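You operate a simulated robot arm through the tools that you are given. There is no shell and no other tool. Be economical: measure what you need, move in short steps, check, and stop when the job is done.

The job below is to be done with a simulated robot arm. You get a single attempt, and the scene is never put back.

JOB
Level the black bracket on the level jig and lock it.
Fine: lever to FREE, turn the white knob till the display reads LEVEL, lever to FIXED.

The check looks at the end state, three seconds after you hand in, the way a careful person would. Anything else that was tipped, shoved, dropped, spilled or broken makes it a failure.

ROBOT AND FRAMES
A 7-joint arm with a two-finger parallel gripper, fixed in place. Base frame: the origin is at the foot of the arm, x ahead of it, y to its left, z up; the work surface is at about z = 0.8. Readings come in m, degrees, newtons and seconds.
With the tool pointing down near the work surface it reaches from about 0.46 to 0.92 m from the base axis. Its first joint turns from -115.0 to 115.0 degrees. Payload 3.91 kg.
The TCP is the grasp point between the finger pads, 0.03 m short of the fingertips. In the tool frame z runs along the fingers and y along their closing line. The gripper opens to 0.11 m. The fingers are 0.02 m wide and 0.01 m thick; the gripper's body (0.048 by 0.112 m) begins 0.055 m behind the TCP.
Orientation is that of the tool frame in the base frame, as a unit quaternion [w, x, y, z]. With the fingers straight down and closing along the base's y, the tool's x points along the base's -x, its y along +y and its z along -z.

CONTROLS
- The arm moves only by the tool arm_command. Its argument "increments" is a list of rows, each an object of numbers (a shift or turn left out is 0, a gripper value left out holds the last): "tx", "ty", "tz": the shift along the base's x, y, z in m; "rx", "ry", "rz": the turn, a rotation vector about the base's x, y, z in degrees; "fingers": the opening, from 0 (shut) to 1 (fully open). In form: [{"tx": .., "ty": .., "tz": .., "rx": .., "ry": .., "rz": .., "fingers": ..}, ...]. A call has 1 to 10 rows; each row is the pose to reach, as a shift and turn from the pose commanded when the call began. Rows are played at 5 a second. More than 0.05 m and 8.6 degrees between two rows, or a gripper value outside its range, and nothing of the call is played. Where a pose cannot be reached the arm comes as near as it can. A force on the tool above 40 N (or 10 N above the force at the start of the call, whichever is more), or a blocked arm, ends the call early, and 0.2 s more pass. The fingers move at their own pace (about 0.153 m/s each) and stop on an object; they squeeze with about 39 N. The grip force told is the motor's: it shows also when the fingers shut on nothing. Time passes only in rows, and 0.2 s behind the last, so rows that repeat a pose let the fingers close. The reply holds the time, the measured pose of the TCP, the force on the tool along the base axes, the opening and the grip force, in the units named above and with some noise.
- Cameras (640 x 400 px; columns grow to the right, rows downward): "scene" is fixed at [0.4006, 0.6493, 1.5603]; the picture's right is [-0.98, -0.21, 0.00], its down [-0.19, 0.90, -0.39] and it looks along [0.08, -0.38, -0.92] (base axes); focal length 317 px, centre (320, 200). "wrist" rides on the gripper at [0.072, 0.017, -0.104] in the tool frame; the picture's right is [-0.23, 0.97, 0.00], its down [-0.76, -0.18, -0.62] and it looks along [-0.61, -0.14, 0.78] (tool axes); focal length 222 px, centre (320, 200). There is no depth. A picture from a camera that has moved, and an enlarged one, comes with that camera's place and axes in the base frame and with its lens.
- get_image(camera): a new picture of that camera. No time passes.
- slide_trunk(by): slides the trunk up (or, below 0, down) by that many m; the arm rides with it, the base frame stays. It gives what a move gives, with no picture.
- zoom(camera, box): a new picture of the part [left, top, right, bottom] of that camera's present view, enlarged. No time passes.
- close_job(): hands the job in; it is judged then, once.

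Work in short steps. Places have to be worked out from the pictures, the camera data and where the tool is seen: move nearer, look again, correct. Check each grasp and each placing, and mend what went wrong. You have 120 turns and 68 pictures in all, those below and enlarged ones among them. Open the gripper and draw the arm clear of the work before you hand the job in, unless the task says otherwise; then end with one line.

The tools are called after "Call:" as a command line: name --argument value ..., lists and objects as JSON in quotes. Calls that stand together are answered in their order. arm_command: Moves the arm, as the interface text tells. Its arguments: {"type":"object","properties":{"increments":{"type":"array","items":{"type":"object","properties":{"tx":{"type":"number"},"ty":{"type":"number"},"tz":{"type":"number"},"rx":{"type":"number"},"ry":{"type":"number"},"rz":{"type":"number"},"fingers":{"type":"number"}}}}},"required":["increments"]} The other tools are called the same way: slide_trunk (by) slides the trunk up or down; get_image (camera) takes a picture; zoom (camera, box) takes an enlarged picture of a part of a camera's view; close_job () hands the job in.

At the start:

```text
time_s: 0.0
tcp_pos: [0.3458, 0.3362, 1.1915]
orientation: [0.0, 0.0, 1.0, 0.0]
contact_force: [-0.4, 0.2, 0.4]
gripper_width: 0.1098
grip_force: 0.1
trunk travel left (down, up): [-0.75, 0.24]
```

scene: 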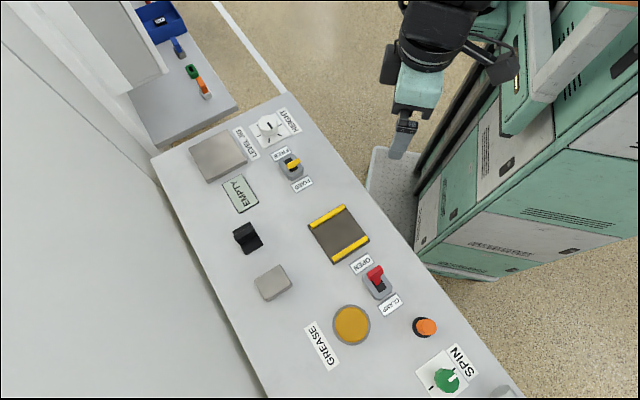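
wrist: 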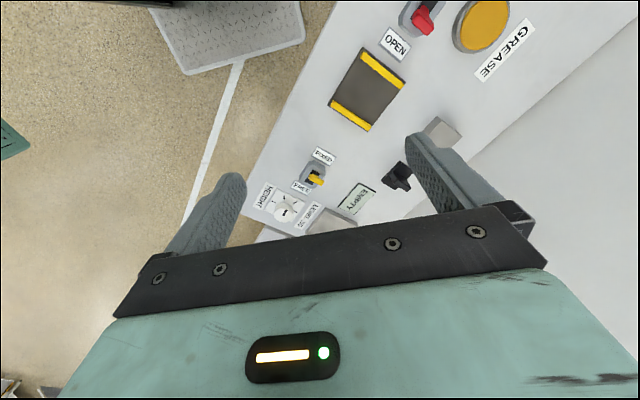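

The display reads EMPTY, and the black bracket stands apart from the jig plate. I'll zoom in to see the details.

Call:
zoom --camera "scene" --box '[150, 90, 330, 202]'

Call:
zoom --camera "scene" --box '[200, 190, 360, 310]'

```text
3.56 times, centred on (240, 146) of scene
camera zoom: at [0.4006, 0.6493, 1.5603], right [-0.98, -0.21, 0.0], down [-0.19, 0.9, -0.39], along [0.08, -0.38, -0.92], focal length 1127 px, centre (604, 392)
```

zoom: 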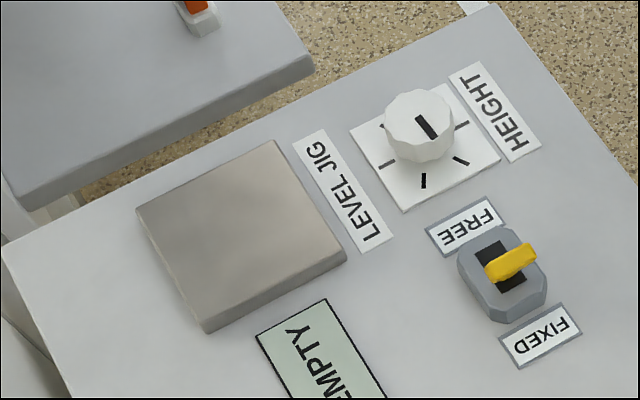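

```text
3.33 times, centred on (280, 250) of scene
camera zoom: at [0.4006, 0.6493, 1.5603], right [-0.98, -0.21, 0.0], down [-0.19, 0.9, -0.39], along [0.08, -0.38, -0.92], focal length 1056 px, centre (453, 33)
```

zoom: 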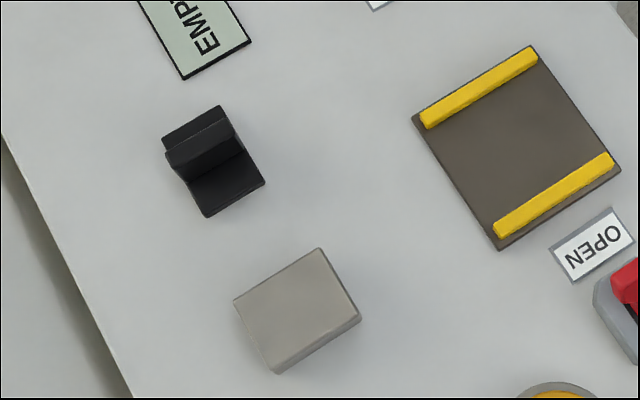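

The bench runs about 45° to the base axes. I place the bracket near (0.615, 0.475), the jig plate near (0.763, 0.27), the lever near (0.56, 0.27) and the knob near (0.65, 0.16). I'll turn the tool 45° and move above and short of the bracket for a closer look.

Call:
arm_command --increments '[{"tx": 0.028, "ty": 0.012, "tz": -0.015, "rz": 5.6}, {"tx": 0.056, "ty": 0.024, "tz": -0.03, "rz": 11.2}, {"tx": 0.084, "ty": 0.036, "tz": -0.045, "rz": 16.8}, {"tx": 0.112, "ty": 0.048, "tz": -0.06, "rz": 22.5}, {"tx": 0.14, "ty": 0.06, "tz": -0.08, "rz": 28.1}, {"tx": 0.168, "ty": 0.072, "tz": -0.1, "rz": 33.7}, {"tx": 0.196, "ty": 0.084, "tz": -0.12, "rz": 39.3}, {"tx": 0.224, "ty": 0.094, "tz": -0.14, "rz": 45, "fingers": 1}]'

Call:
get_image --camera "wrist"

```text
time_s: 1.8
tcp_pos: [0.5689, 0.4313, 1.0539]
orientation: [0.0, -0.383, 0.924, 0.0]
contact_force: [0.0, -1.1, 0.8]
gripper_width: 0.11
grip_force: 0.1
trunk travel left (down, up): [-0.75, 0.24]
```

```text
63 pictures are left
camera wrist: at [0.5049, 0.3923, 1.1587], right [-0.53, 0.85, 0.0], down [0.66, 0.41, 0.62], along [0.53, 0.33, -0.78], focal length 222 px, centre (320, 200)
```

wrist: 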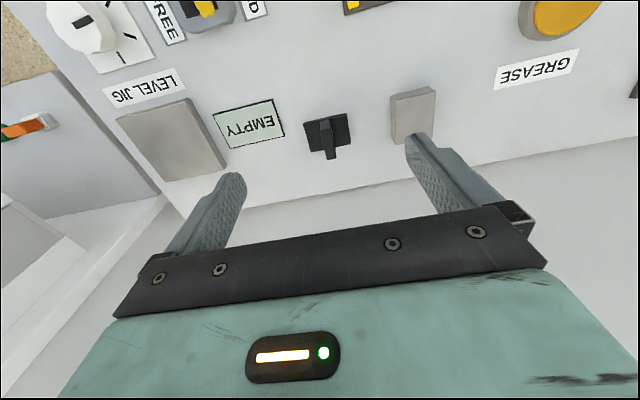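

The bracket is confirmed near (0.62, 0.48). I'll zoom in on its shape and on the lever.

Call:
zoom --camera "wrist" --box '[280, 90, 380, 170]'

Call:
zoom --camera "wrist" --box '[40, 0, 280, 150]'

```text
5.00 times, centred on (330, 130) of wrist
camera zoom: at [0.5049, 0.3923, 1.1587], right [-0.53, 0.85, 0.0], down [0.66, 0.41, 0.62], along [0.53, 0.33, -0.78], focal length 1111 px, centre (270, 550)
```

zoom: 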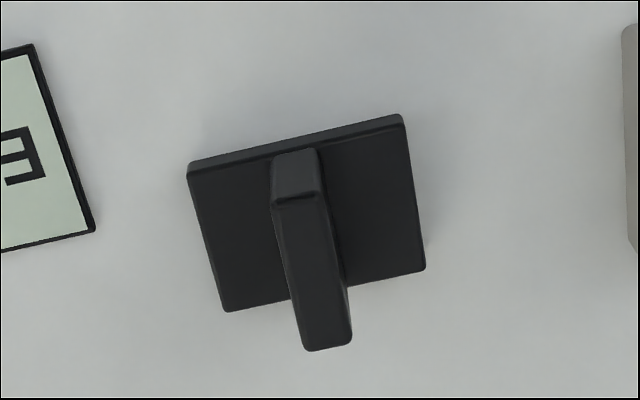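

```text
2.67 times, centred on (160, 75) of wrist
camera zoom: at [0.5049, 0.3923, 1.1587], right [-0.53, 0.85, 0.0], down [0.66, 0.41, 0.62], along [0.53, 0.33, -0.78], focal length 592 px, centre (747, 533)
```

zoom: 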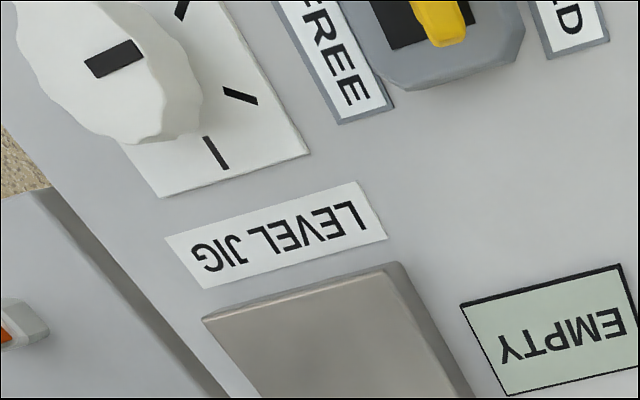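

The bracket is an inverted T: its centre is about (0.6195, 0.479), its upright rises to about z 0.85 and is about 16 mm thick, and it sits at 45°. I'll move over it with a moderate opening, then check.

Call:
arm_command --increments '[{"tx": 0.017, "ty": 0.016, "tz": -0.03, "fingers": 0.6}, {"tx": 0.034, "ty": 0.032, "tz": -0.06}, {"tx": 0.0505, "ty": 0.048, "tz": -0.09}, {"tx": 0.0505, "ty": 0.048, "tz": -0.13}, {"tx": 0.0505, "ty": 0.048, "tz": -0.15}]'

Call:
get_image --camera "wrist"

Call:
zoom --camera "scene" --box '[160, 130, 320, 270]'

```text
time_s: 3.0
tcp_pos: [0.6192, 0.4779, 0.9001]
orientation: [0.0, -0.382, 0.924, 0.0]
contact_force: [-0.5, -1.1, 0.5]
gripper_width: 0.0657
grip_force: 0.1
trunk travel left (down, up): [-0.75, 0.24]
```

```text
60 pictures are left
camera wrist: at [0.5556, 0.44, 1.0053], right [-0.53, 0.85, 0.0], down [0.66, 0.41, 0.62], along [0.53, 0.33, -0.78], focal length 222 px, centre (320, 200)
```

wrist: 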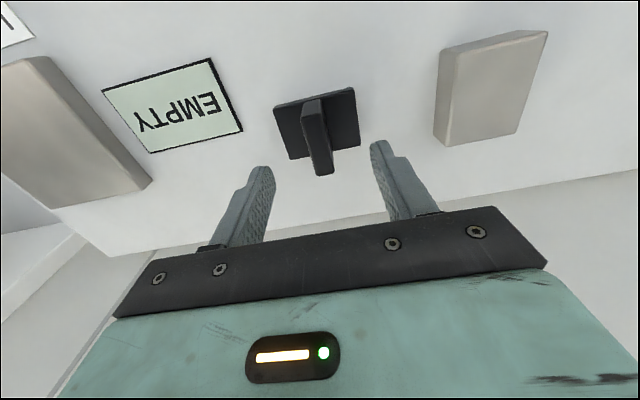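

```text
2.86 times, centred on (240, 200) of scene
camera zoom: at [0.4006, 0.6493, 1.5603], right [-0.98, -0.21, 0.0], down [-0.19, 0.9, -0.39], along [0.08, -0.38, -0.92], focal length 905 px, centre (549, 200)
```

zoom: 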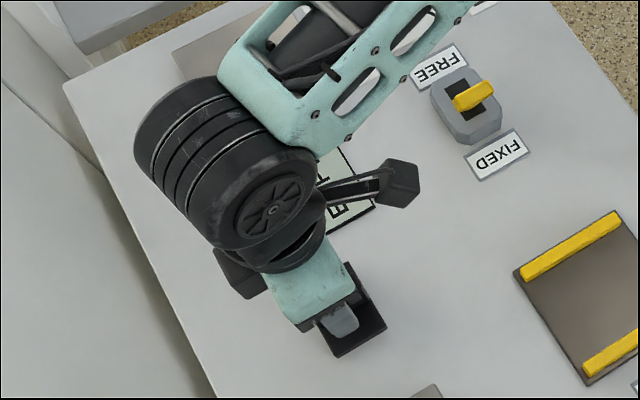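

The wall is centred between the fingers at about (0.617, 0.477). I'll descend to z ≈ 0.847 and close.

Call:
arm_command --increments '[{"tz": -0.02}, {"tz": -0.04}, {"tz": -0.053}, {"tz": -0.053, "fingers": 0}, {"tz": -0.053}, {"tz": -0.053}]'

Call:
zoom --camera "wrist" --box '[200, 50, 440, 200]'

```text
time_s: 4.4
tcp_pos: [0.6162, 0.4723, 0.8476]
orientation: [-0.001, -0.382, 0.924, 0.0]
contact_force: [-0.5, 0.1, 0.3]
gripper_width: 0.0155
grip_force: 39.1
out of reach, approached as far as the arm can: row 2, 3, 4, 5, 6
trunk travel left (down, up): [-0.75, 0.24]
```

```text
2.67 times, centred on (320, 125) of wrist
camera zoom: at [0.5533, 0.4339, 0.9526], right [-0.53, 0.85, 0.0], down [0.66, 0.41, 0.62], along [0.53, 0.33, -0.78], focal length 592 px, centre (320, 400)
```

zoom: 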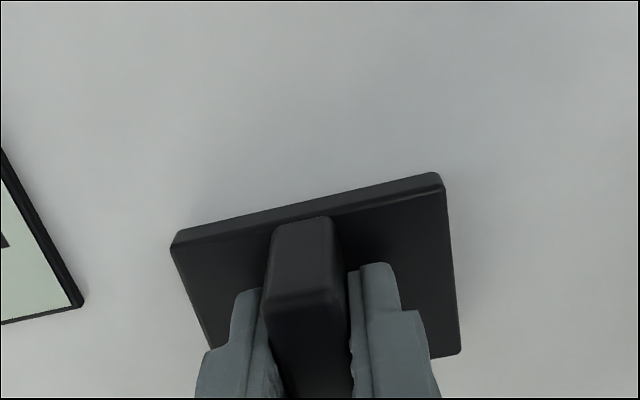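

The grip holds at 15.5 mm, but the arm is at the edge of its reach. I'll lift the bracket, then lower the trunk so there's more reach.

Call:
arm_command --increments '[{"tz": 0.03}, {"tz": 0.07}, {"tz": 0.11}, {"tz": 0.15}]'

Call:
slide_trunk --by -0.1

Call:
arm_command --increments '[{"tz": 0.03}, {"tz": 0.06}]'

Call:
slide_trunk --by -0.06

Call:
get_image --camera "scene"

Call:
get_image --camera "wrist"

```text
time_s: 5.4
tcp_pos: [0.6225, 0.4783, 0.997]
orientation: [0.0, -0.383, 0.924, -0.001]
contact_force: [0.1, 0.3, -1.0]
gripper_width: 0.0001
grip_force: 37.7
out of reach, approached as far as the arm can: row 2, 3, 4
trunk travel left (down, up): [-0.75, 0.24]
```

```text
time_s: 6.7
tcp_pos: [0.6221, 0.4779, 0.8972]
orientation: [-0.001, -0.382, 0.924, 0.0]
contact_force: [-0.9, -0.6, -0.9]
gripper_width: 0.0
grip_force: 37.1
trunk travel left (down, up): [-0.65, 0.34]
```

```text
time_s: 7.3
tcp_pos: [0.6227, 0.4754, 0.9579]
orientation: [0.0, -0.382, 0.924, 0.0]
contact_force: [0.2, 0.4, 0.3]
gripper_width: 0.0
grip_force: 38.1
out of reach, approached as far as the arm can: row 2
trunk travel left (down, up): [-0.65, 0.34]
```

```text
time_s: 8.3
tcp_pos: [0.6217, 0.4764, 0.8973]
orientation: [-0.001, -0.383, 0.924, 0.0]
contact_force: [-0.1, -0.1, 0.3]
gripper_width: 0.0003
grip_force: 37.7
trunk travel left (down, up): [-0.59, 0.4]
```

```text
57 pictures are left
```

scene: 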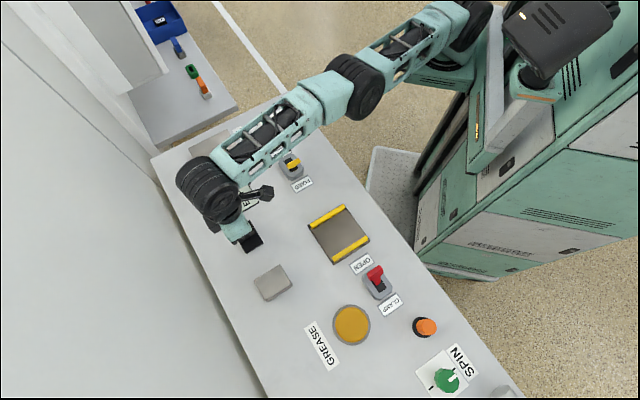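

```text
56 pictures are left
camera wrist: at [0.5578, 0.4371, 1.0017], right [-0.53, 0.85, 0.0], down [0.66, 0.41, 0.62], along [0.53, 0.33, -0.78], focal length 222 px, centre (320, 200)
```

wrist: 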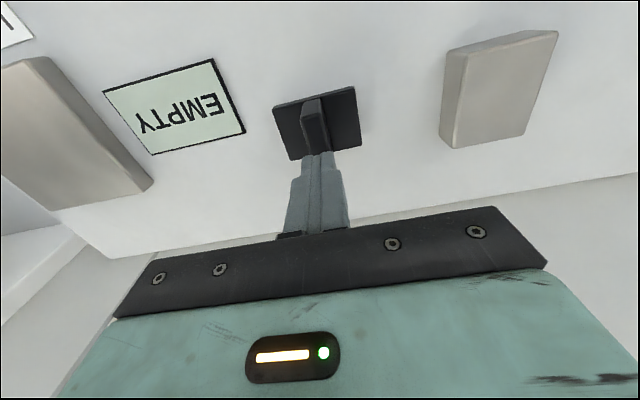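

The bracket slipped out of the grip and is still standing in place. I'll open, back off slightly and measure the wall height better.

Call:
arm_command --increments '[{"tz": 0.02, "fingers": 0.6}, {"tx": -0.02, "ty": -0.02, "tz": 0.04}, {"tx": -0.05, "ty": -0.05, "tz": 0.04}]'

Call:
zoom --camera "wrist" --box '[280, 80, 400, 180]'

Call:
zoom --camera "scene" --box '[220, 210, 280, 260]'

```text
time_s: 9.1
tcp_pos: [0.5702, 0.4234, 0.9366]
orientation: [0.001, -0.382, 0.924, -0.001]
contact_force: [-0.3, 0.0, 0.1]
gripper_width: 0.0662
grip_force: 0.1
out of reach, approached as far as the arm can: row 1
trunk travel left (down, up): [-0.59, 0.4]
```

```text
4.00 times, centred on (340, 130) of wrist
camera zoom: at [0.5074, 0.3844, 1.0418], right [-0.53, 0.85, 0.0], down [0.66, 0.41, 0.62], along [0.53, 0.33, -0.78], focal length 888 px, centre (240, 480)
```

zoom: 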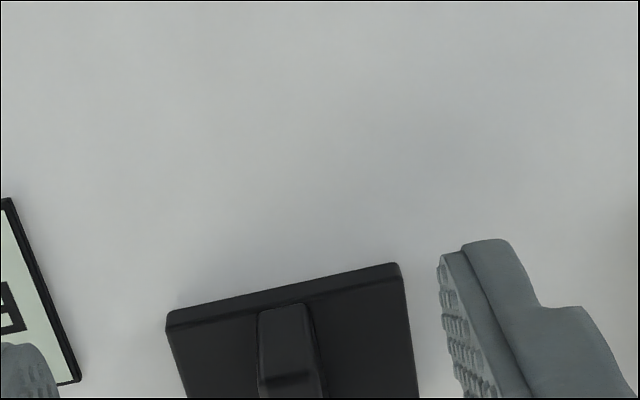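

```text
8.00 times, centred on (250, 235) of scene
camera zoom: at [0.4006, 0.6493, 1.5603], right [-0.98, -0.21, 0.0], down [-0.19, 0.9, -0.39], along [0.08, -0.38, -0.92], focal length 2535 px, centre (880, -80)
```

zoom: 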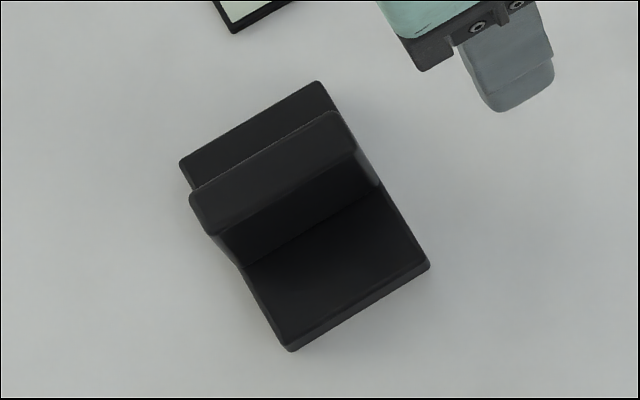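

The wall top is at z ≈ 0.844 and the tips overlapped it by about 26 mm, so the slip probably came from a fast lift. I'll go back with the trunk lower, check reach above the bracket, and then grip deeper and lift slowly.

Call:
arm_command --increments '[{"tx": 0.02, "ty": 0.022, "tz": -0.01}, {"tx": 0.048, "ty": 0.055, "tz": -0.02}, {"tx": 0.048, "ty": 0.055, "tz": -0.04}]'

Call:
get_image --camera "wrist"

```text
time_s: 9.9
tcp_pos: [0.6185, 0.4756, 0.8991]
orientation: [0.0, -0.383, 0.924, -0.001]
contact_force: [-0.4, -0.1, 0.1]
gripper_width: 0.0658
grip_force: 0.0
out of reach, approached as far as the arm can: row 2
trunk travel left (down, up): [-0.59, 0.4]
```

```text
53 pictures are left
camera wrist: at [0.5545, 0.4376, 1.0027], right [-0.53, 0.85, 0.0], down [0.66, 0.41, 0.62], along [0.53, 0.33, -0.78], focal length 222 px, centre (320, 200)
```

wrist: 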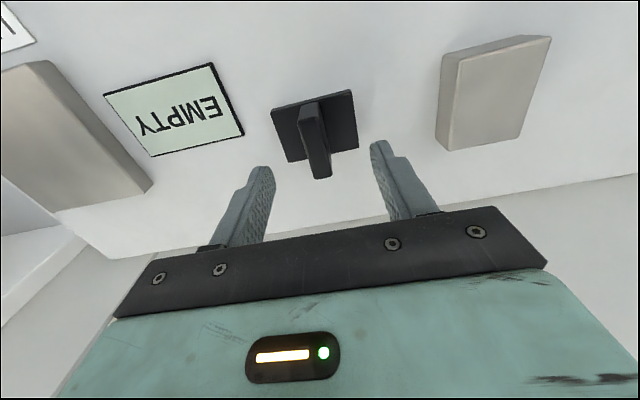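

The arm reached the pose above the bracket. I'll descend deeper, to TCP z ≈ 0.841, close with a dwell and check before lifting.

Call:
arm_command --increments '[{"tz": -0.02, "ty": 0.001}, {"tz": -0.04, "ty": 0.002}, {"tz": -0.05, "ty": 0.002}, {"tz": -0.058, "ty": 0.002}, {"tz": -0.058, "ty": 0.002}]'

Call:
arm_command --increments '[{"fingers": 0}, {}, {}, {}]'

Call:
arm_command --increments '[{"tz": 0.005}, {"tz": 0.01}, {"tz": 0.015}, {"tz": 0.02}]'

Call:
get_image --camera "wrist"

```text
time_s: 11.1
tcp_pos: [0.619, 0.4825, 0.8414]
orientation: [0.001, -0.383, 0.924, 0.001]
contact_force: [-3.1, -2.2, 12.7]
gripper_width: 0.0658
grip_force: 0.1
trunk travel left (down, up): [-0.59, 0.4]
```

```text
time_s: 12.1
tcp_pos: [0.6196, 0.4828, 0.8419]
orientation: [0.001, -0.383, 0.924, 0.001]
contact_force: [6.9, 0.6, 24.2]
gripper_width: 0.0157
grip_force: 39.1
trunk travel left (down, up): [-0.59, 0.4]
```

```text
time_s: 13.1
tcp_pos: [0.6202, 0.4811, 0.8598]
orientation: [-0.001, -0.383, 0.924, 0.0]
contact_force: [0.0, 0.2, -2.0]
gripper_width: 0.0154
grip_force: 39.2
trunk travel left (down, up): [-0.59, 0.4]
```

```text
52 pictures are left
camera wrist: at [0.5553, 0.4432, 0.964], right [-0.53, 0.85, 0.0], down [0.66, 0.41, 0.62], along [0.53, 0.33, -0.78], focal length 222 px, centre (320, 200)
```

wrist: 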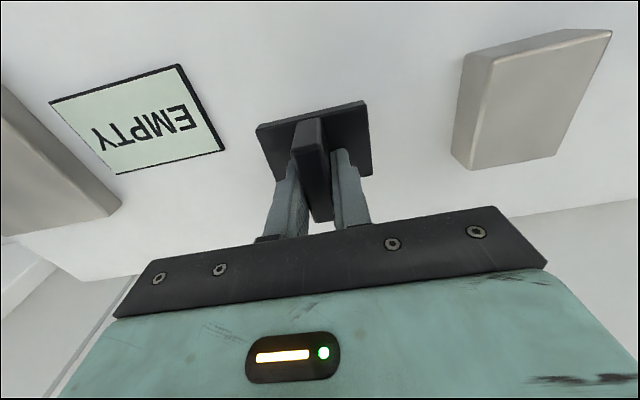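

The force reads about −2 N, which fits a lifted bracket. I'll check the scene view to see whether it came up.

Call:
zoom --camera "scene" --box '[210, 200, 290, 260]'

Call:
arm_command --increments '[{"tz": 0.005}, {"tz": 0.01}, {"tz": 0.015}, {"tz": 0.02}, {"tz": 0.03}]'

Call:
zoom --camera "scene" --box '[210, 200, 290, 260]'

```text
6.67 times, centred on (250, 230) of scene
camera zoom: at [0.4006, 0.6493, 1.5603], right [-0.98, -0.21, 0.0], down [-0.19, 0.9, -0.39], along [0.08, -0.38, -0.92], focal length 2112 px, centre (787, 0)
```

zoom: 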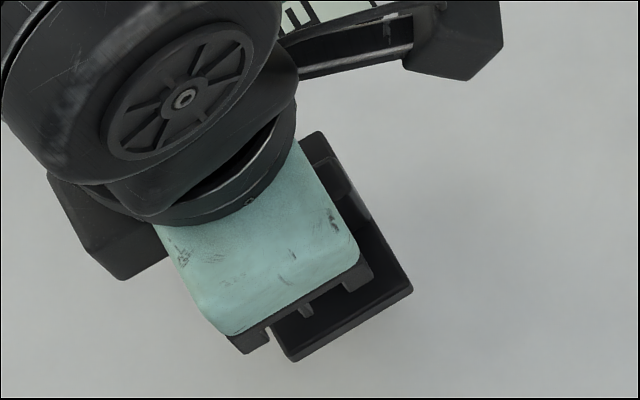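

```text
time_s: 14.3
tcp_pos: [0.6165, 0.4781, 0.8882]
orientation: [-0.002, -0.383, 0.924, 0.0]
contact_force: [-0.6, -0.1, -2.1]
gripper_width: 0.0155
grip_force: 39.3
out of reach, approached as far as the arm can: row 3, 4, 5
trunk travel left (down, up): [-0.59, 0.4]
```

```text
6.67 times, centred on (250, 230) of scene
camera zoom: at [0.4006, 0.6493, 1.5603], right [-0.98, -0.21, 0.0], down [-0.19, 0.9, -0.39], along [0.08, -0.38, -0.92], focal length 2112 px, centre (787, 0)
```

zoom: 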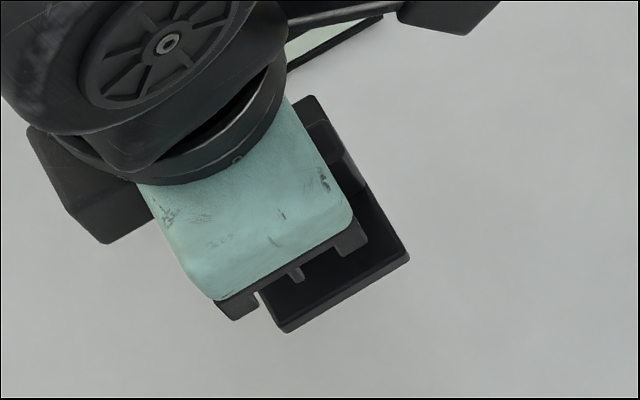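

The bracket is held and off the surface. I'll move it to above the jig plate gently, rising slightly.

Call:
arm_command --increments '[{"tx": 0.003, "ty": -0.004, "tz": 0.01}, {"tx": 0.012, "ty": -0.017, "tz": 0.02}, {"tx": 0.025, "ty": -0.036, "tz": 0.025}, {"tx": 0.038, "ty": -0.055, "tz": 0.025}, {"tx": 0.051, "ty": -0.074, "tz": 0.025}, {"tx": 0.064, "ty": -0.09, "tz": 0.025}, {"tx": 0.074, "ty": -0.105, "tz": 0.025}]'

Call:
get_image --camera "wrist"

```text
time_s: 15.9
tcp_pos: [0.6916, 0.3723, 0.9138]
orientation: [-0.001, -0.382, 0.924, -0.001]
contact_force: [-0.5, 0.5, -1.9]
gripper_width: 0.0156
grip_force: 38.7
trunk travel left (down, up): [-0.59, 0.4]
```

```text
49 pictures are left
camera wrist: at [0.6275, 0.3345, 1.0171], right [-0.53, 0.85, 0.0], down [0.66, 0.41, 0.62], along [0.53, 0.33, -0.78], focal length 222 px, centre (320, 200)
```

wrist: 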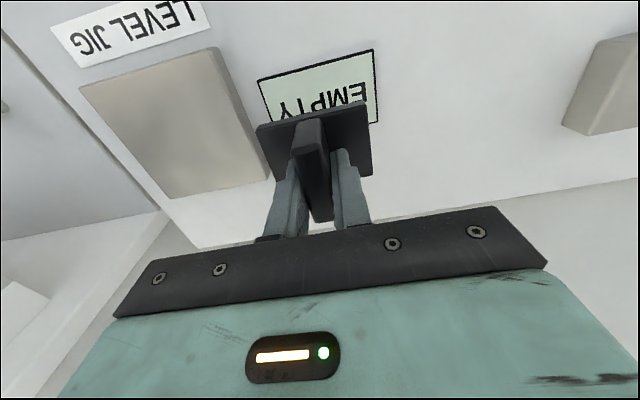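

The jig plate corners match the scene estimate, so its centre is (0.763, 0.270) and its top is about z 0.82. I'll carry on to above it.

Call:
arm_command --increments '[{"tx": 0.004, "ty": -0.006}, {"tx": 0.014, "ty": -0.02}, {"tx": 0.026, "ty": -0.037}, {"tx": 0.038, "ty": -0.055}, {"tx": 0.05, "ty": -0.073}, {"tx": 0.062, "ty": -0.09}, {"tx": 0.071, "ty": -0.101}]'

Call:
get_image --camera "wrist"

Call:
zoom --camera "scene" --box '[150, 100, 310, 200]'

```text
time_s: 17.5
tcp_pos: [0.7605, 0.2715, 0.9123]
orientation: [-0.001, -0.382, 0.924, -0.001]
contact_force: [0.1, 0.3, -2.5]
gripper_width: 0.0157
grip_force: 39.2
trunk travel left (down, up): [-0.59, 0.4]
```

```text
48 pictures are left
camera wrist: at [0.6969, 0.2328, 1.017], right [-0.53, 0.85, 0.0], down [0.66, 0.41, 0.62], along [0.53, 0.33, -0.78], focal length 222 px, centre (320, 200)
```

wrist: 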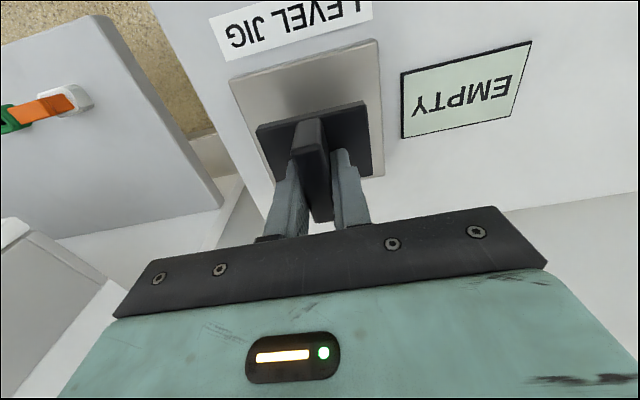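

```text
4.00 times, centred on (230, 150) of scene
camera zoom: at [0.4006, 0.6493, 1.5603], right [-0.98, -0.21, 0.0], down [-0.19, 0.9, -0.39], along [0.08, -0.38, -0.92], focal length 1267 px, centre (680, 400)
```

zoom: 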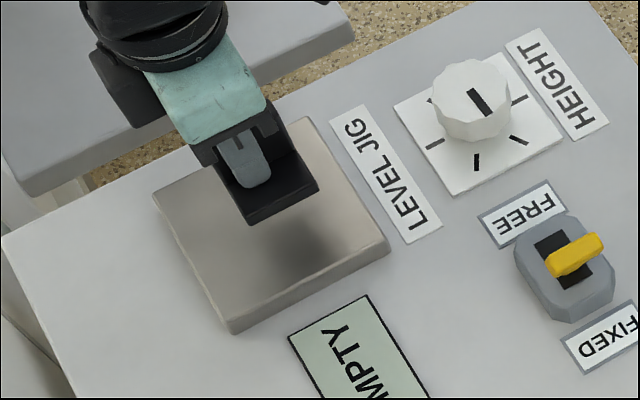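

The bracket is square over the plate with its bottom at about 0.871. I'll lower it towards z ≈ 0.82 and feel for contact.

Call:
arm_command --increments '[{"tx": 0.002, "tz": -0.01}, {"tx": 0.002, "tz": -0.02}, {"tx": 0.002, "tz": -0.03}, {"tx": 0.002, "tz": -0.038}, {"tx": 0.002, "tz": -0.042}]'

Call:
arm_command --increments '[{"tz": -0.003}, {"tz": -0.006}]'

Call:
get_image --camera "wrist"

```text
time_s: 18.7
tcp_pos: [0.7627, 0.2712, 0.8717]
orientation: [-0.001, -0.383, 0.924, 0.0]
contact_force: [0.1, 0.0, -2.0]
gripper_width: 0.0156
grip_force: 39.2
trunk travel left (down, up): [-0.59, 0.4]
```

```text
time_s: 19.3
tcp_pos: [0.7627, 0.2729, 0.8656]
orientation: [0.0, -0.383, 0.924, 0.0]
contact_force: [-0.7, 0.4, -1.6]
gripper_width: 0.0156
grip_force: 38.9
trunk travel left (down, up): [-0.59, 0.4]
```

```text
46 pictures are left
camera wrist: at [0.6992, 0.2341, 0.9697], right [-0.53, 0.85, 0.0], down [0.67, 0.41, 0.62], along [0.53, 0.33, -0.78], focal length 222 px, centre (320, 200)
```

wrist: 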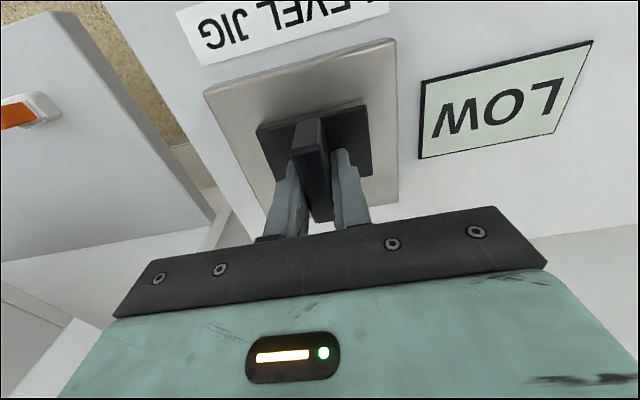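

The display already reads LOW, so the bracket registers, but there's no contact force yet. I'll ease down in 2 mm steps until it touches.

Call:
arm_command --increments '[{"tz": -0.002}, {"tz": -0.004}]'

Call:
arm_command --increments '[{"tz": -0.002}, {"tz": -0.003}]'

```text
time_s: 19.9
tcp_pos: [0.7623, 0.2724, 0.8616]
orientation: [0.0, -0.382, 0.924, -0.001]
contact_force: [-1.6, 0.1, 4.2]
gripper_width: 0.0158
grip_force: 39.1
trunk travel left (down, up): [-0.59, 0.4]
```

```text
time_s: 20.5
tcp_pos: [0.7621, 0.2718, 0.8609]
orientation: [0.001, -0.383, 0.924, 0.0]
contact_force: [-2.5, -2.9, 27.3]
gripper_width: 0.0156
grip_force: 38.9
trunk travel left (down, up): [-0.59, 0.4]
```

The bracket is seated: force reads 27 N at z 0.861. I'll open the fingers partway so they stay over the plate, rise, and look.

Call:
arm_command --increments '[{"tz": 0.003}, {"tz": 0.003, "fingers": 0.5}, {"tz": 0.003}, {"tz": 0.02}, {"tz": 0.06}, {"tz": 0.1}, {"tz": 0.1, "tx": -0.03, "ty": -0.03}, {"tz": 0.1, "tx": -0.06, "ty": -0.06}]'

Call:
get_image --camera "wrist"

Call:
zoom --camera "scene" --box '[150, 90, 330, 220]'

```text
time_s: 22.3
tcp_pos: [0.704, 0.2102, 0.9573]
orientation: [-0.001, -0.383, 0.924, 0.0]
contact_force: [0.7, 0.4, -0.9]
gripper_width: 0.0553
grip_force: 0.1
trunk travel left (down, up): [-0.59, 0.4]
```

```text
45 pictures are left
camera wrist: at [0.6408, 0.1719, 1.063], right [-0.53, 0.85, 0.0], down [0.66, 0.41, 0.62], along [0.53, 0.33, -0.78], focal length 222 px, centre (320, 200)
```

wrist: 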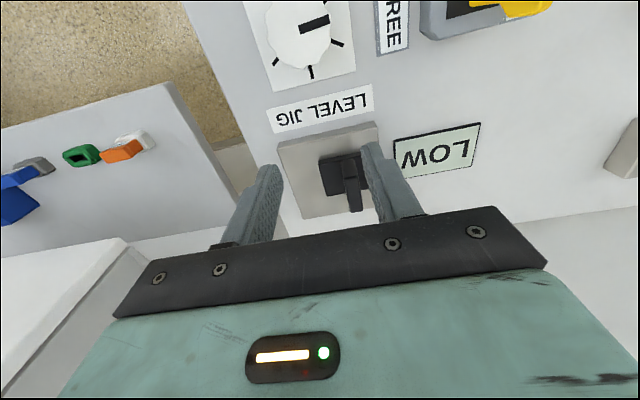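

```text
3.08 times, centred on (240, 155) of scene
camera zoom: at [0.4006, 0.6493, 1.5603], right [-0.98, -0.21, 0.0], down [-0.19, 0.9, -0.39], along [0.08, -0.38, -0.92], focal length 975 px, centre (566, 338)
```

zoom: 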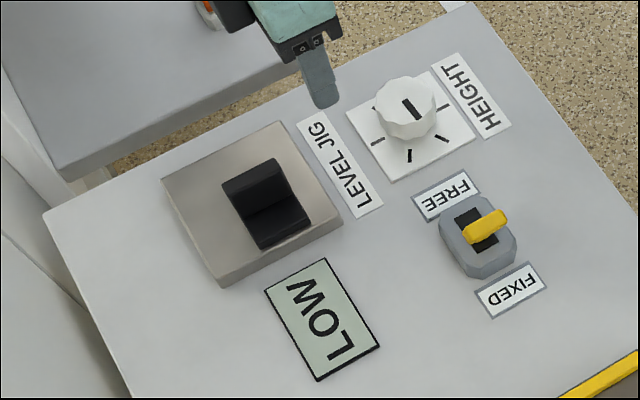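

The bracket stands on the plate and the display reads LOW. Next I'll move back to get a close view of the lever.

Call:
arm_command --increments '[{"tx": -0.04, "tz": 0.02}, {"tx": -0.08, "tz": 0.03}, {"tx": -0.12, "tz": 0.03}, {"tx": -0.15, "tz": 0.03}, {"tx": -0.18, "tz": 0.03}]'

Call:
get_image --camera "wrist"

```text
time_s: 23.5
tcp_pos: [0.5243, 0.2111, 0.9891]
orientation: [-0.001, -0.383, 0.924, 0.0]
contact_force: [0.4, -0.2, -0.4]
gripper_width: 0.0551
grip_force: 0.1
trunk travel left (down, up): [-0.59, 0.4]
```

```text
43 pictures are left
camera wrist: at [0.4605, 0.1727, 1.0936], right [-0.53, 0.85, 0.0], down [0.66, 0.41, 0.62], along [0.53, 0.33, -0.78], focal length 222 px, centre (320, 200)
```

wrist: 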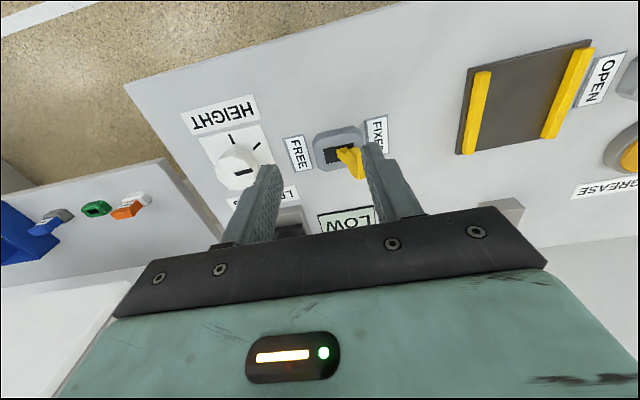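

Call:
zoom --camera "wrist" --box '[280, 110, 400, 185]'

Call:
zoom --camera "wrist" --box '[180, 90, 290, 210]'

Call:
zoom --camera "scene" --box '[265, 140, 320, 200]'

```text
5.33 times, centred on (340, 148) of wrist
camera zoom: at [0.4605, 0.1727, 1.0936], right [-0.53, 0.85, 0.0], down [0.66, 0.41, 0.62], along [0.53, 0.33, -0.78], focal length 1185 px, centre (213, 480)
```

zoom: 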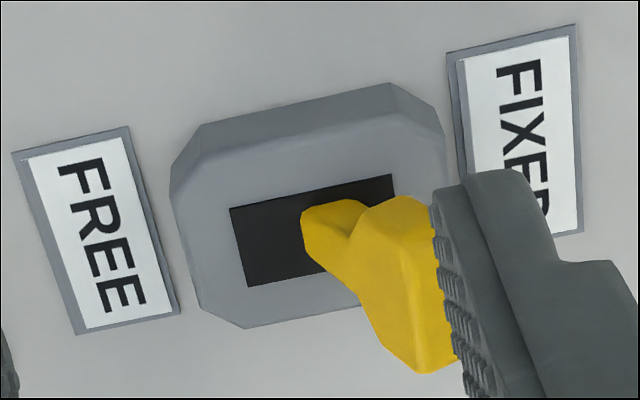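

```text
3.33 times, centred on (235, 150) of wrist
camera zoom: at [0.4605, 0.1727, 1.0936], right [-0.53, 0.85, 0.0], down [0.66, 0.41, 0.62], along [0.53, 0.33, -0.78], focal length 740 px, centre (603, 367)
```

zoom: 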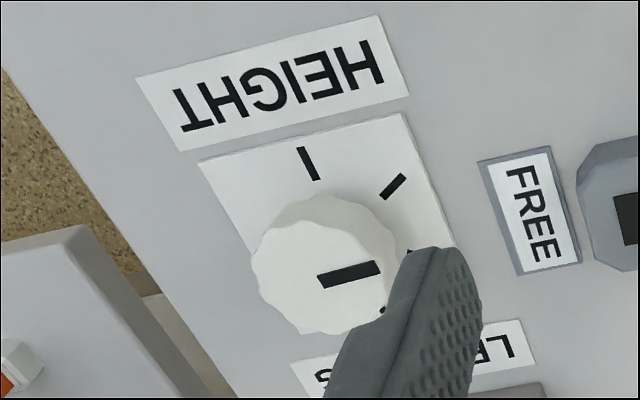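

```text
6.67 times, centred on (292, 170) of scene
camera zoom: at [0.4006, 0.6493, 1.5603], right [-0.98, -0.21, 0.0], down [-0.19, 0.9, -0.39], along [0.08, -0.38, -0.92], focal length 2112 px, centre (503, 400)
```

zoom: 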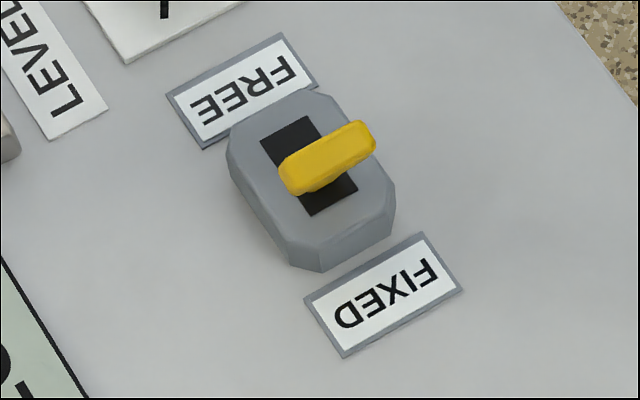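

The lever is leaning to the FIXED side, with its yellow bar near (0.55, 0.27, 0.855). I'll straddle the bar with open fingers from above, then push it toward FREE, which is the +x,−y direction.

Call:
arm_command --increments '[{"tx": 0.012, "ty": 0.03, "tz": -0.01}, {"tx": 0.025, "ty": 0.059, "tz": -0.03}, {"tx": 0.025, "ty": 0.059, "tz": -0.065}]'

Call:
get_image --camera "wrist"

Call:
zoom --camera "scene" --box '[240, 110, 340, 200]'

```text
time_s: 24.3
tcp_pos: [0.5474, 0.2692, 0.9234]
orientation: [-0.001, -0.383, 0.924, 0.0]
contact_force: [-0.3, -0.7, 0.1]
gripper_width: 0.0547
grip_force: 0.0
trunk travel left (down, up): [-0.59, 0.4]
```

```text
39 pictures are left
camera wrist: at [0.4836, 0.2308, 1.0267], right [-0.53, 0.85, 0.0], down [0.67, 0.41, 0.62], along [0.53, 0.33, -0.78], focal length 222 px, centre (320, 200)
```

wrist: 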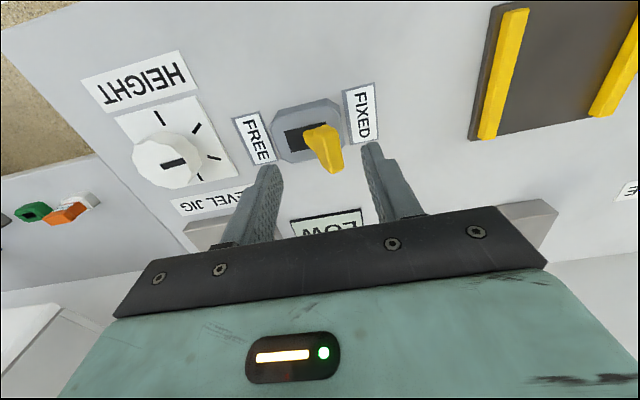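

```text
4.44 times, centred on (290, 155) of scene
camera zoom: at [0.4006, 0.6493, 1.5603], right [-0.98, -0.21, 0.0], down [-0.19, 0.9, -0.39], along [0.08, -0.38, -0.92], focal length 1408 px, centre (453, 400)
```

zoom: 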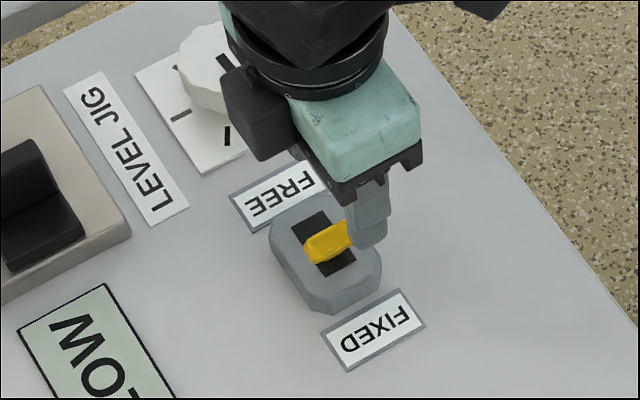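

The bar sits centred between the fingers. I'll descend to TCP z ≈ 0.873, narrow the opening slightly, then push 3.5 cm toward FREE.

Call:
arm_command --increments '[{"tx": 0.003, "ty": 0.003, "tz": -0.025}, {"tx": 0.003, "ty": 0.003, "tz": -0.05}, {"tx": 0.003, "ty": 0.003, "tz": -0.05, "fingers": 0.35}]'

Call:
arm_command --increments '[{"tx": 0.005, "ty": -0.005}, {"tx": 0.01, "ty": -0.01}, {"tx": 0.015, "ty": -0.015}, {"tx": 0.02, "ty": -0.02}, {"tx": 0.025, "ty": -0.025}]'

Call:
zoom --camera "wrist" --box '[200, 50, 440, 200]'

```text
time_s: 25.1
tcp_pos: [0.5506, 0.2748, 0.8735]
orientation: [-0.001, -0.383, 0.924, 0.0]
contact_force: [0.4, 0.0, -0.1]
gripper_width: 0.0384
grip_force: 0.2
trunk travel left (down, up): [-0.59, 0.4]
```

```text
time_s: 26.3
tcp_pos: [0.5765, 0.2486, 0.8747]
orientation: [-0.001, -0.383, 0.924, 0.0]
contact_force: [-0.3, 0.3, -0.3]
gripper_width: 0.0384
grip_force: 0.1
trunk travel left (down, up): [-0.59, 0.4]
```

```text
2.67 times, centred on (320, 125) of wrist
camera zoom: at [0.5123, 0.2102, 0.9788], right [-0.53, 0.85, 0.0], down [0.66, 0.41, 0.62], along [0.53, 0.33, -0.78], focal length 592 px, centre (320, 400)
```

zoom: 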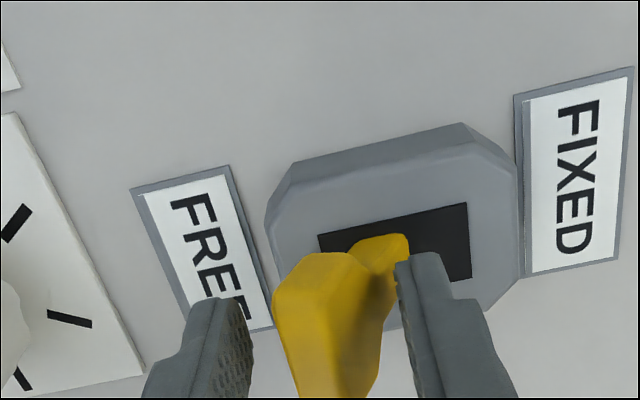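

The lever now leans to FREE with no force on the fingers. I'll nudge 8 mm further to make sure it's at its end, then retreat and look.

Call:
arm_command --increments '[{"tx": 0.003, "ty": -0.003}, {"tx": 0.006, "ty": -0.006}]'

Call:
arm_command --increments '[{"tx": -0.008, "ty": 0.008}, {"tx": -0.008, "ty": 0.008, "tz": 0.04}, {"tx": -0.008, "ty": 0.008, "tz": 0.08}]'

Call:
get_image --camera "wrist"

```text
time_s: 26.9
tcp_pos: [0.5792, 0.2446, 0.875]
orientation: [-0.002, -0.383, 0.924, 0.001]
contact_force: [-9.7, 5.4, 4.5]
gripper_width: 0.0437
grip_force: 5.0
trunk travel left (down, up): [-0.59, 0.4]
```

```text
time_s: 27.7
tcp_pos: [0.574, 0.2508, 0.9526]
orientation: [-0.001, -0.383, 0.924, 0.0]
contact_force: [0.5, -0.3, 0.4]
gripper_width: 0.0384
grip_force: 0.1
trunk travel left (down, up): [-0.59, 0.4]
```

```text
36 pictures are left
camera wrist: at [0.5108, 0.2125, 1.0578], right [-0.53, 0.85, 0.0], down [0.67, 0.41, 0.62], along [0.53, 0.33, -0.78], focal length 222 px, centre (320, 200)
```

wrist: 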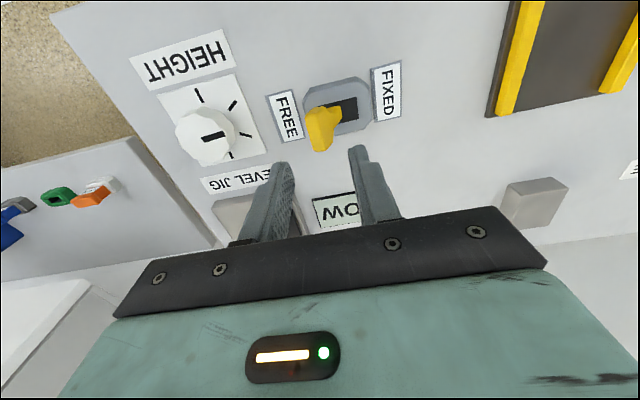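

The lever is at FREE. The knob centre is about (0.6466, 0.1638) with its top at z ≈ 0.848 and a diameter of about 55 mm. I'll zoom in to read the pointer and dial ticks.

Call:
zoom --camera "wrist" --box '[140, 70, 280, 180]'

Call:
zoom --camera "scene" --box '[240, 100, 310, 150]'

```text
3.64 times, centred on (210, 125) of wrist
camera zoom: at [0.5108, 0.2125, 1.0578], right [-0.53, 0.85, 0.0], down [0.67, 0.41, 0.62], along [0.53, 0.33, -0.78], focal length 808 px, centre (720, 473)
```

zoom: 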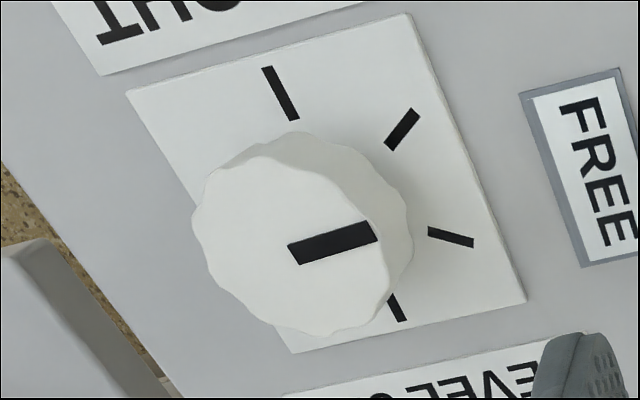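

```text
8.00 times, centred on (275, 125) of scene
camera zoom: at [0.4006, 0.6493, 1.5603], right [-0.98, -0.21, 0.0], down [-0.19, 0.9, -0.39], along [0.08, -0.38, -0.92], focal length 2535 px, centre (680, 800)
```

zoom: 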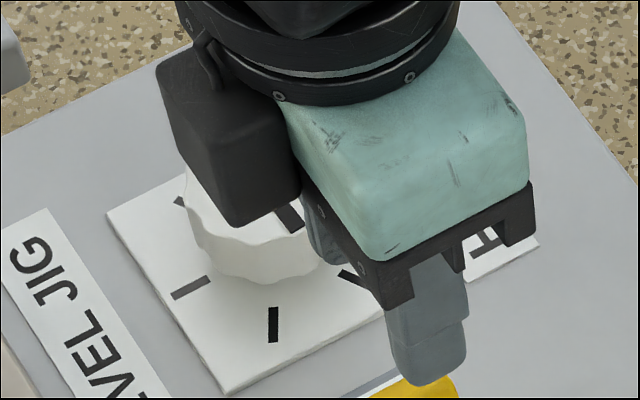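

The dial gives no direction hint, so I'll find it by trial. I'll move above the knob with the gripper wider.

Call:
arm_command --increments '[{"tx": 0.024, "ty": -0.029, "fingers": 0.8}, {"tx": 0.048, "ty": -0.058, "tz": -0.01}, {"tx": 0.0726, "ty": -0.087, "tz": -0.03}]'

Call:
get_image --camera "wrist"

```text
time_s: 28.5
tcp_pos: [0.647, 0.164, 0.9226]
orientation: [-0.001, -0.382, 0.924, 0.0]
contact_force: [-0.2, 0.5, -0.3]
gripper_width: 0.0877
grip_force: 0.0
trunk travel left (down, up): [-0.59, 0.4]
```

```text
33 pictures are left
camera wrist: at [0.5834, 0.1264, 1.0272], right [-0.53, 0.85, 0.0], down [0.66, 0.41, 0.62], along [0.53, 0.33, -0.78], focal length 222 px, centre (320, 200)
```

wrist: 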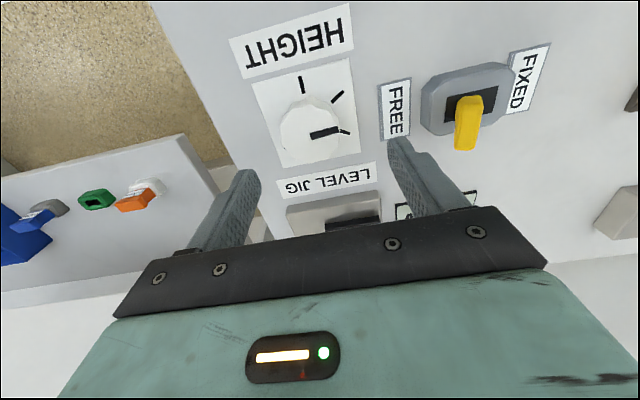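

The knob centre refines to about (0.648, 0.160). I'll lower onto it and close, reading the forces.

Call:
arm_command --increments '[{"tx": 0.001, "ty": -0.003, "tz": -0.03}, {"tx": 0.001, "ty": -0.003, "tz": -0.06}, {"tx": 0.001, "ty": -0.003, "tz": -0.074}]'

Call:
arm_command --increments '[{"fingers": 0.4}, {"fingers": 0.4}, {}]'

Call:
get_image --camera "scene"

Call:
get_image --camera "wrist"

```text
time_s: 29.3
tcp_pos: [0.6484, 0.1623, 0.8467]
orientation: [-0.001, -0.383, 0.924, -0.001]
contact_force: [0.3, 0.8, 0.1]
gripper_width: 0.088
grip_force: 0.0
trunk travel left (down, up): [-0.59, 0.4]
```

```text
time_s: 30.1
tcp_pos: [0.6493, 0.1586, 0.8478]
orientation: [-0.001, -0.382, 0.924, -0.001]
contact_force: [20.6, -17.9, -3.5]
gripper_width: 0.0576
grip_force: 13.7
trunk travel left (down, up): [-0.59, 0.4]
```

```text
32 pictures are left
```

scene: 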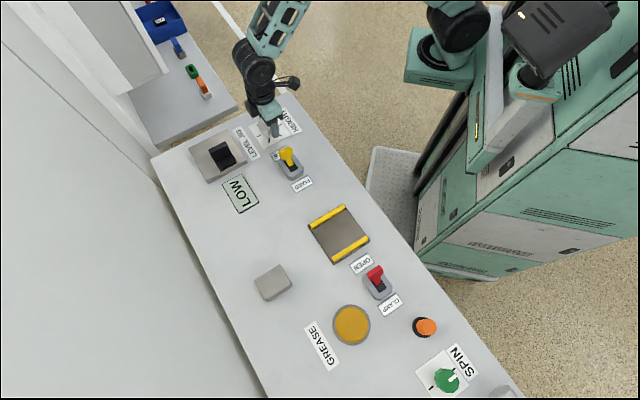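

```text
31 pictures are left
camera wrist: at [0.5861, 0.1209, 0.9523], right [-0.53, 0.85, 0.0], down [0.67, 0.41, 0.62], along [0.53, 0.33, -0.78], focal length 222 px, centre (320, 200)
```

wrist: 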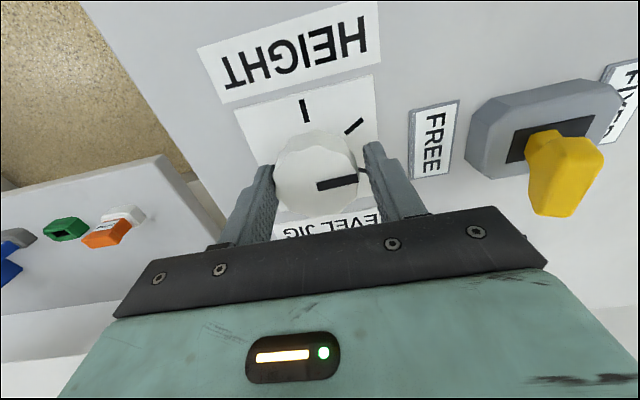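

The side force shows the knob lies a few mm toward +x,−y. I'll recentre with the fingers slightly open, then close.

Call:
arm_command --increments '[{"fingers": 0.65}, {"tx": 0.003, "ty": -0.003}, {"tx": 0.003, "ty": -0.003, "fingers": 0.4}, {"tx": 0.003, "ty": -0.003}, {"tx": 0.003, "ty": -0.003}]'

```text
time_s: 31.3
tcp_pos: [0.6521, 0.1575, 0.8478]
orientation: [0.0, -0.382, 0.924, 0.0]
contact_force: [14.4, -8.9, -1.1]
gripper_width: 0.0515
grip_force: 44.3
trunk travel left (down, up): [-0.59, 0.4]
```

It's gripped at 51.5 mm with some side force left. I'll shift 2 mm more and turn clockwise 24°.

Call:
arm_command --increments '[{"tx": 0.002, "ty": -0.0015}, {"tx": 0.002, "ty": -0.0015, "rz": -6}, {"tx": 0.002, "ty": -0.0015, "rz": -12}, {"tx": 0.002, "ty": -0.0015, "rz": -18}, {"tx": 0.002, "ty": -0.0015, "rz": -24}]'

Call:
zoom --camera "scene" --box '[180, 100, 320, 220]'

Call:
get_image --camera "wrist"

```text
time_s: 32.5
tcp_pos: [0.6512, 0.1587, 0.8484]
orientation: [-0.001, -0.183, 0.983, 0.0]
contact_force: [2.5, 10.3, -9.7]
gripper_width: 0.0516
grip_force: 45.3
trunk travel left (down, up): [-0.59, 0.4]
```

```text
3.33 times, centred on (250, 160) of scene
camera zoom: at [0.4006, 0.6493, 1.5603], right [-0.98, -0.21, 0.0], down [-0.19, 0.9, -0.39], along [0.08, -0.38, -0.92], focal length 1056 px, centre (553, 333)
```

zoom: 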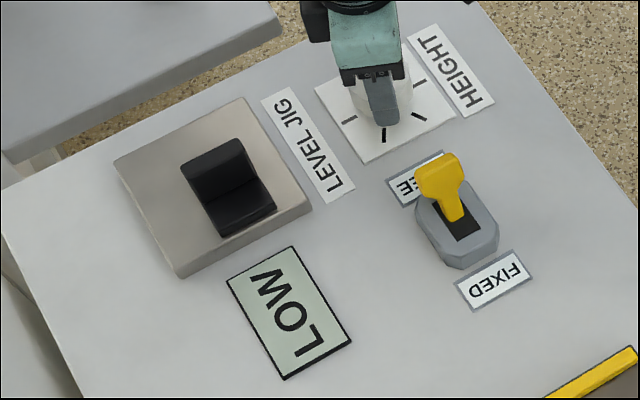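

```text
29 pictures are left
camera wrist: at [0.5777, 0.1485, 0.9532], right [-0.14, 0.99, 0.0], down [0.78, 0.11, 0.62], along [0.62, 0.09, -0.78], focal length 222 px, centre (320, 200)
```

wrist: 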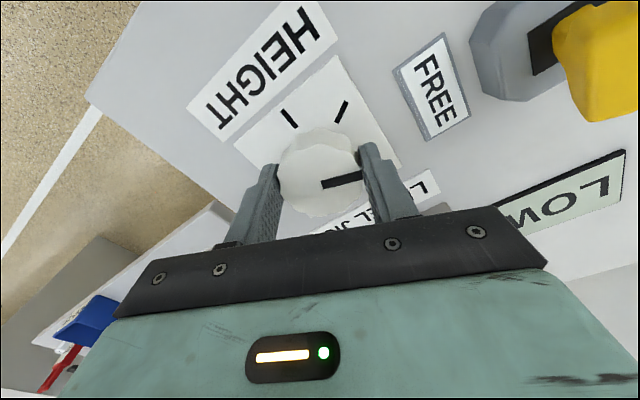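

The knob turned with the fingers and the display still reads LOW. I'll continue clockwise.

Call:
arm_command --increments '[{"rz": -6}, {"rz": -12}, {"rz": -18}, {"rz": -24}, {"rz": -30}]'

Call:
zoom --camera "scene" --box '[180, 100, 320, 220]'

```text
time_s: 33.7
tcp_pos: [0.6511, 0.1596, 0.8486]
orientation: [-0.002, 0.077, 0.997, 0.0]
contact_force: [-1.5, 30.4, -19.9]
gripper_width: 0.0514
grip_force: 44.9
trunk travel left (down, up): [-0.59, 0.4]
```

```text
3.33 times, centred on (250, 160) of scene
camera zoom: at [0.4006, 0.6493, 1.5603], right [-0.98, -0.21, 0.0], down [-0.19, 0.9, -0.39], along [0.08, -0.38, -0.92], focal length 1056 px, centre (553, 333)
```

zoom: 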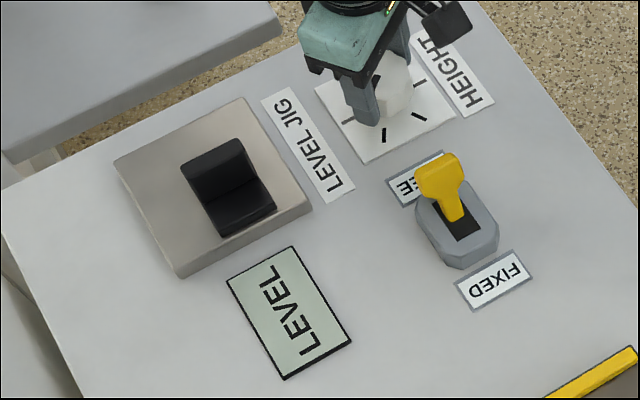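

The display reads LEVEL. I'll relieve the side force, open, rise and recheck.

Call:
arm_command --increments '[{"ty": 0.002}, {"ty": 0.002, "fingers": 0.8}, {"ty": 0.002}, {"ty": 0.002, "tz": 0.04}, {"ty": 0.002, "tz": 0.08}, {"ty": 0.002, "tz": 0.1}]'

Call:
zoom --camera "scene" --box '[180, 100, 320, 220]'

```text
time_s: 35.1
tcp_pos: [0.6535, 0.1574, 0.9493]
orientation: [0.0, 0.079, 0.997, 0.0]
contact_force: [0.0, 0.0, 0.5]
gripper_width: 0.088
grip_force: 0.1
trunk travel left (down, up): [-0.59, 0.4]
```

```text
3.33 times, centred on (250, 160) of scene
camera zoom: at [0.4006, 0.6493, 1.5603], right [-0.98, -0.21, 0.0], down [-0.19, 0.9, -0.39], along [0.08, -0.38, -0.92], focal length 1056 px, centre (553, 333)
```

zoom: 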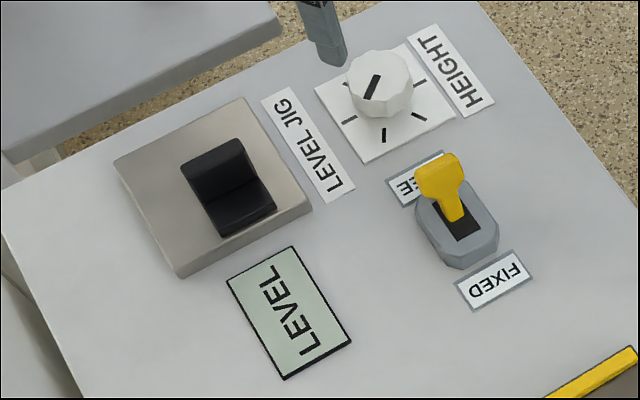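

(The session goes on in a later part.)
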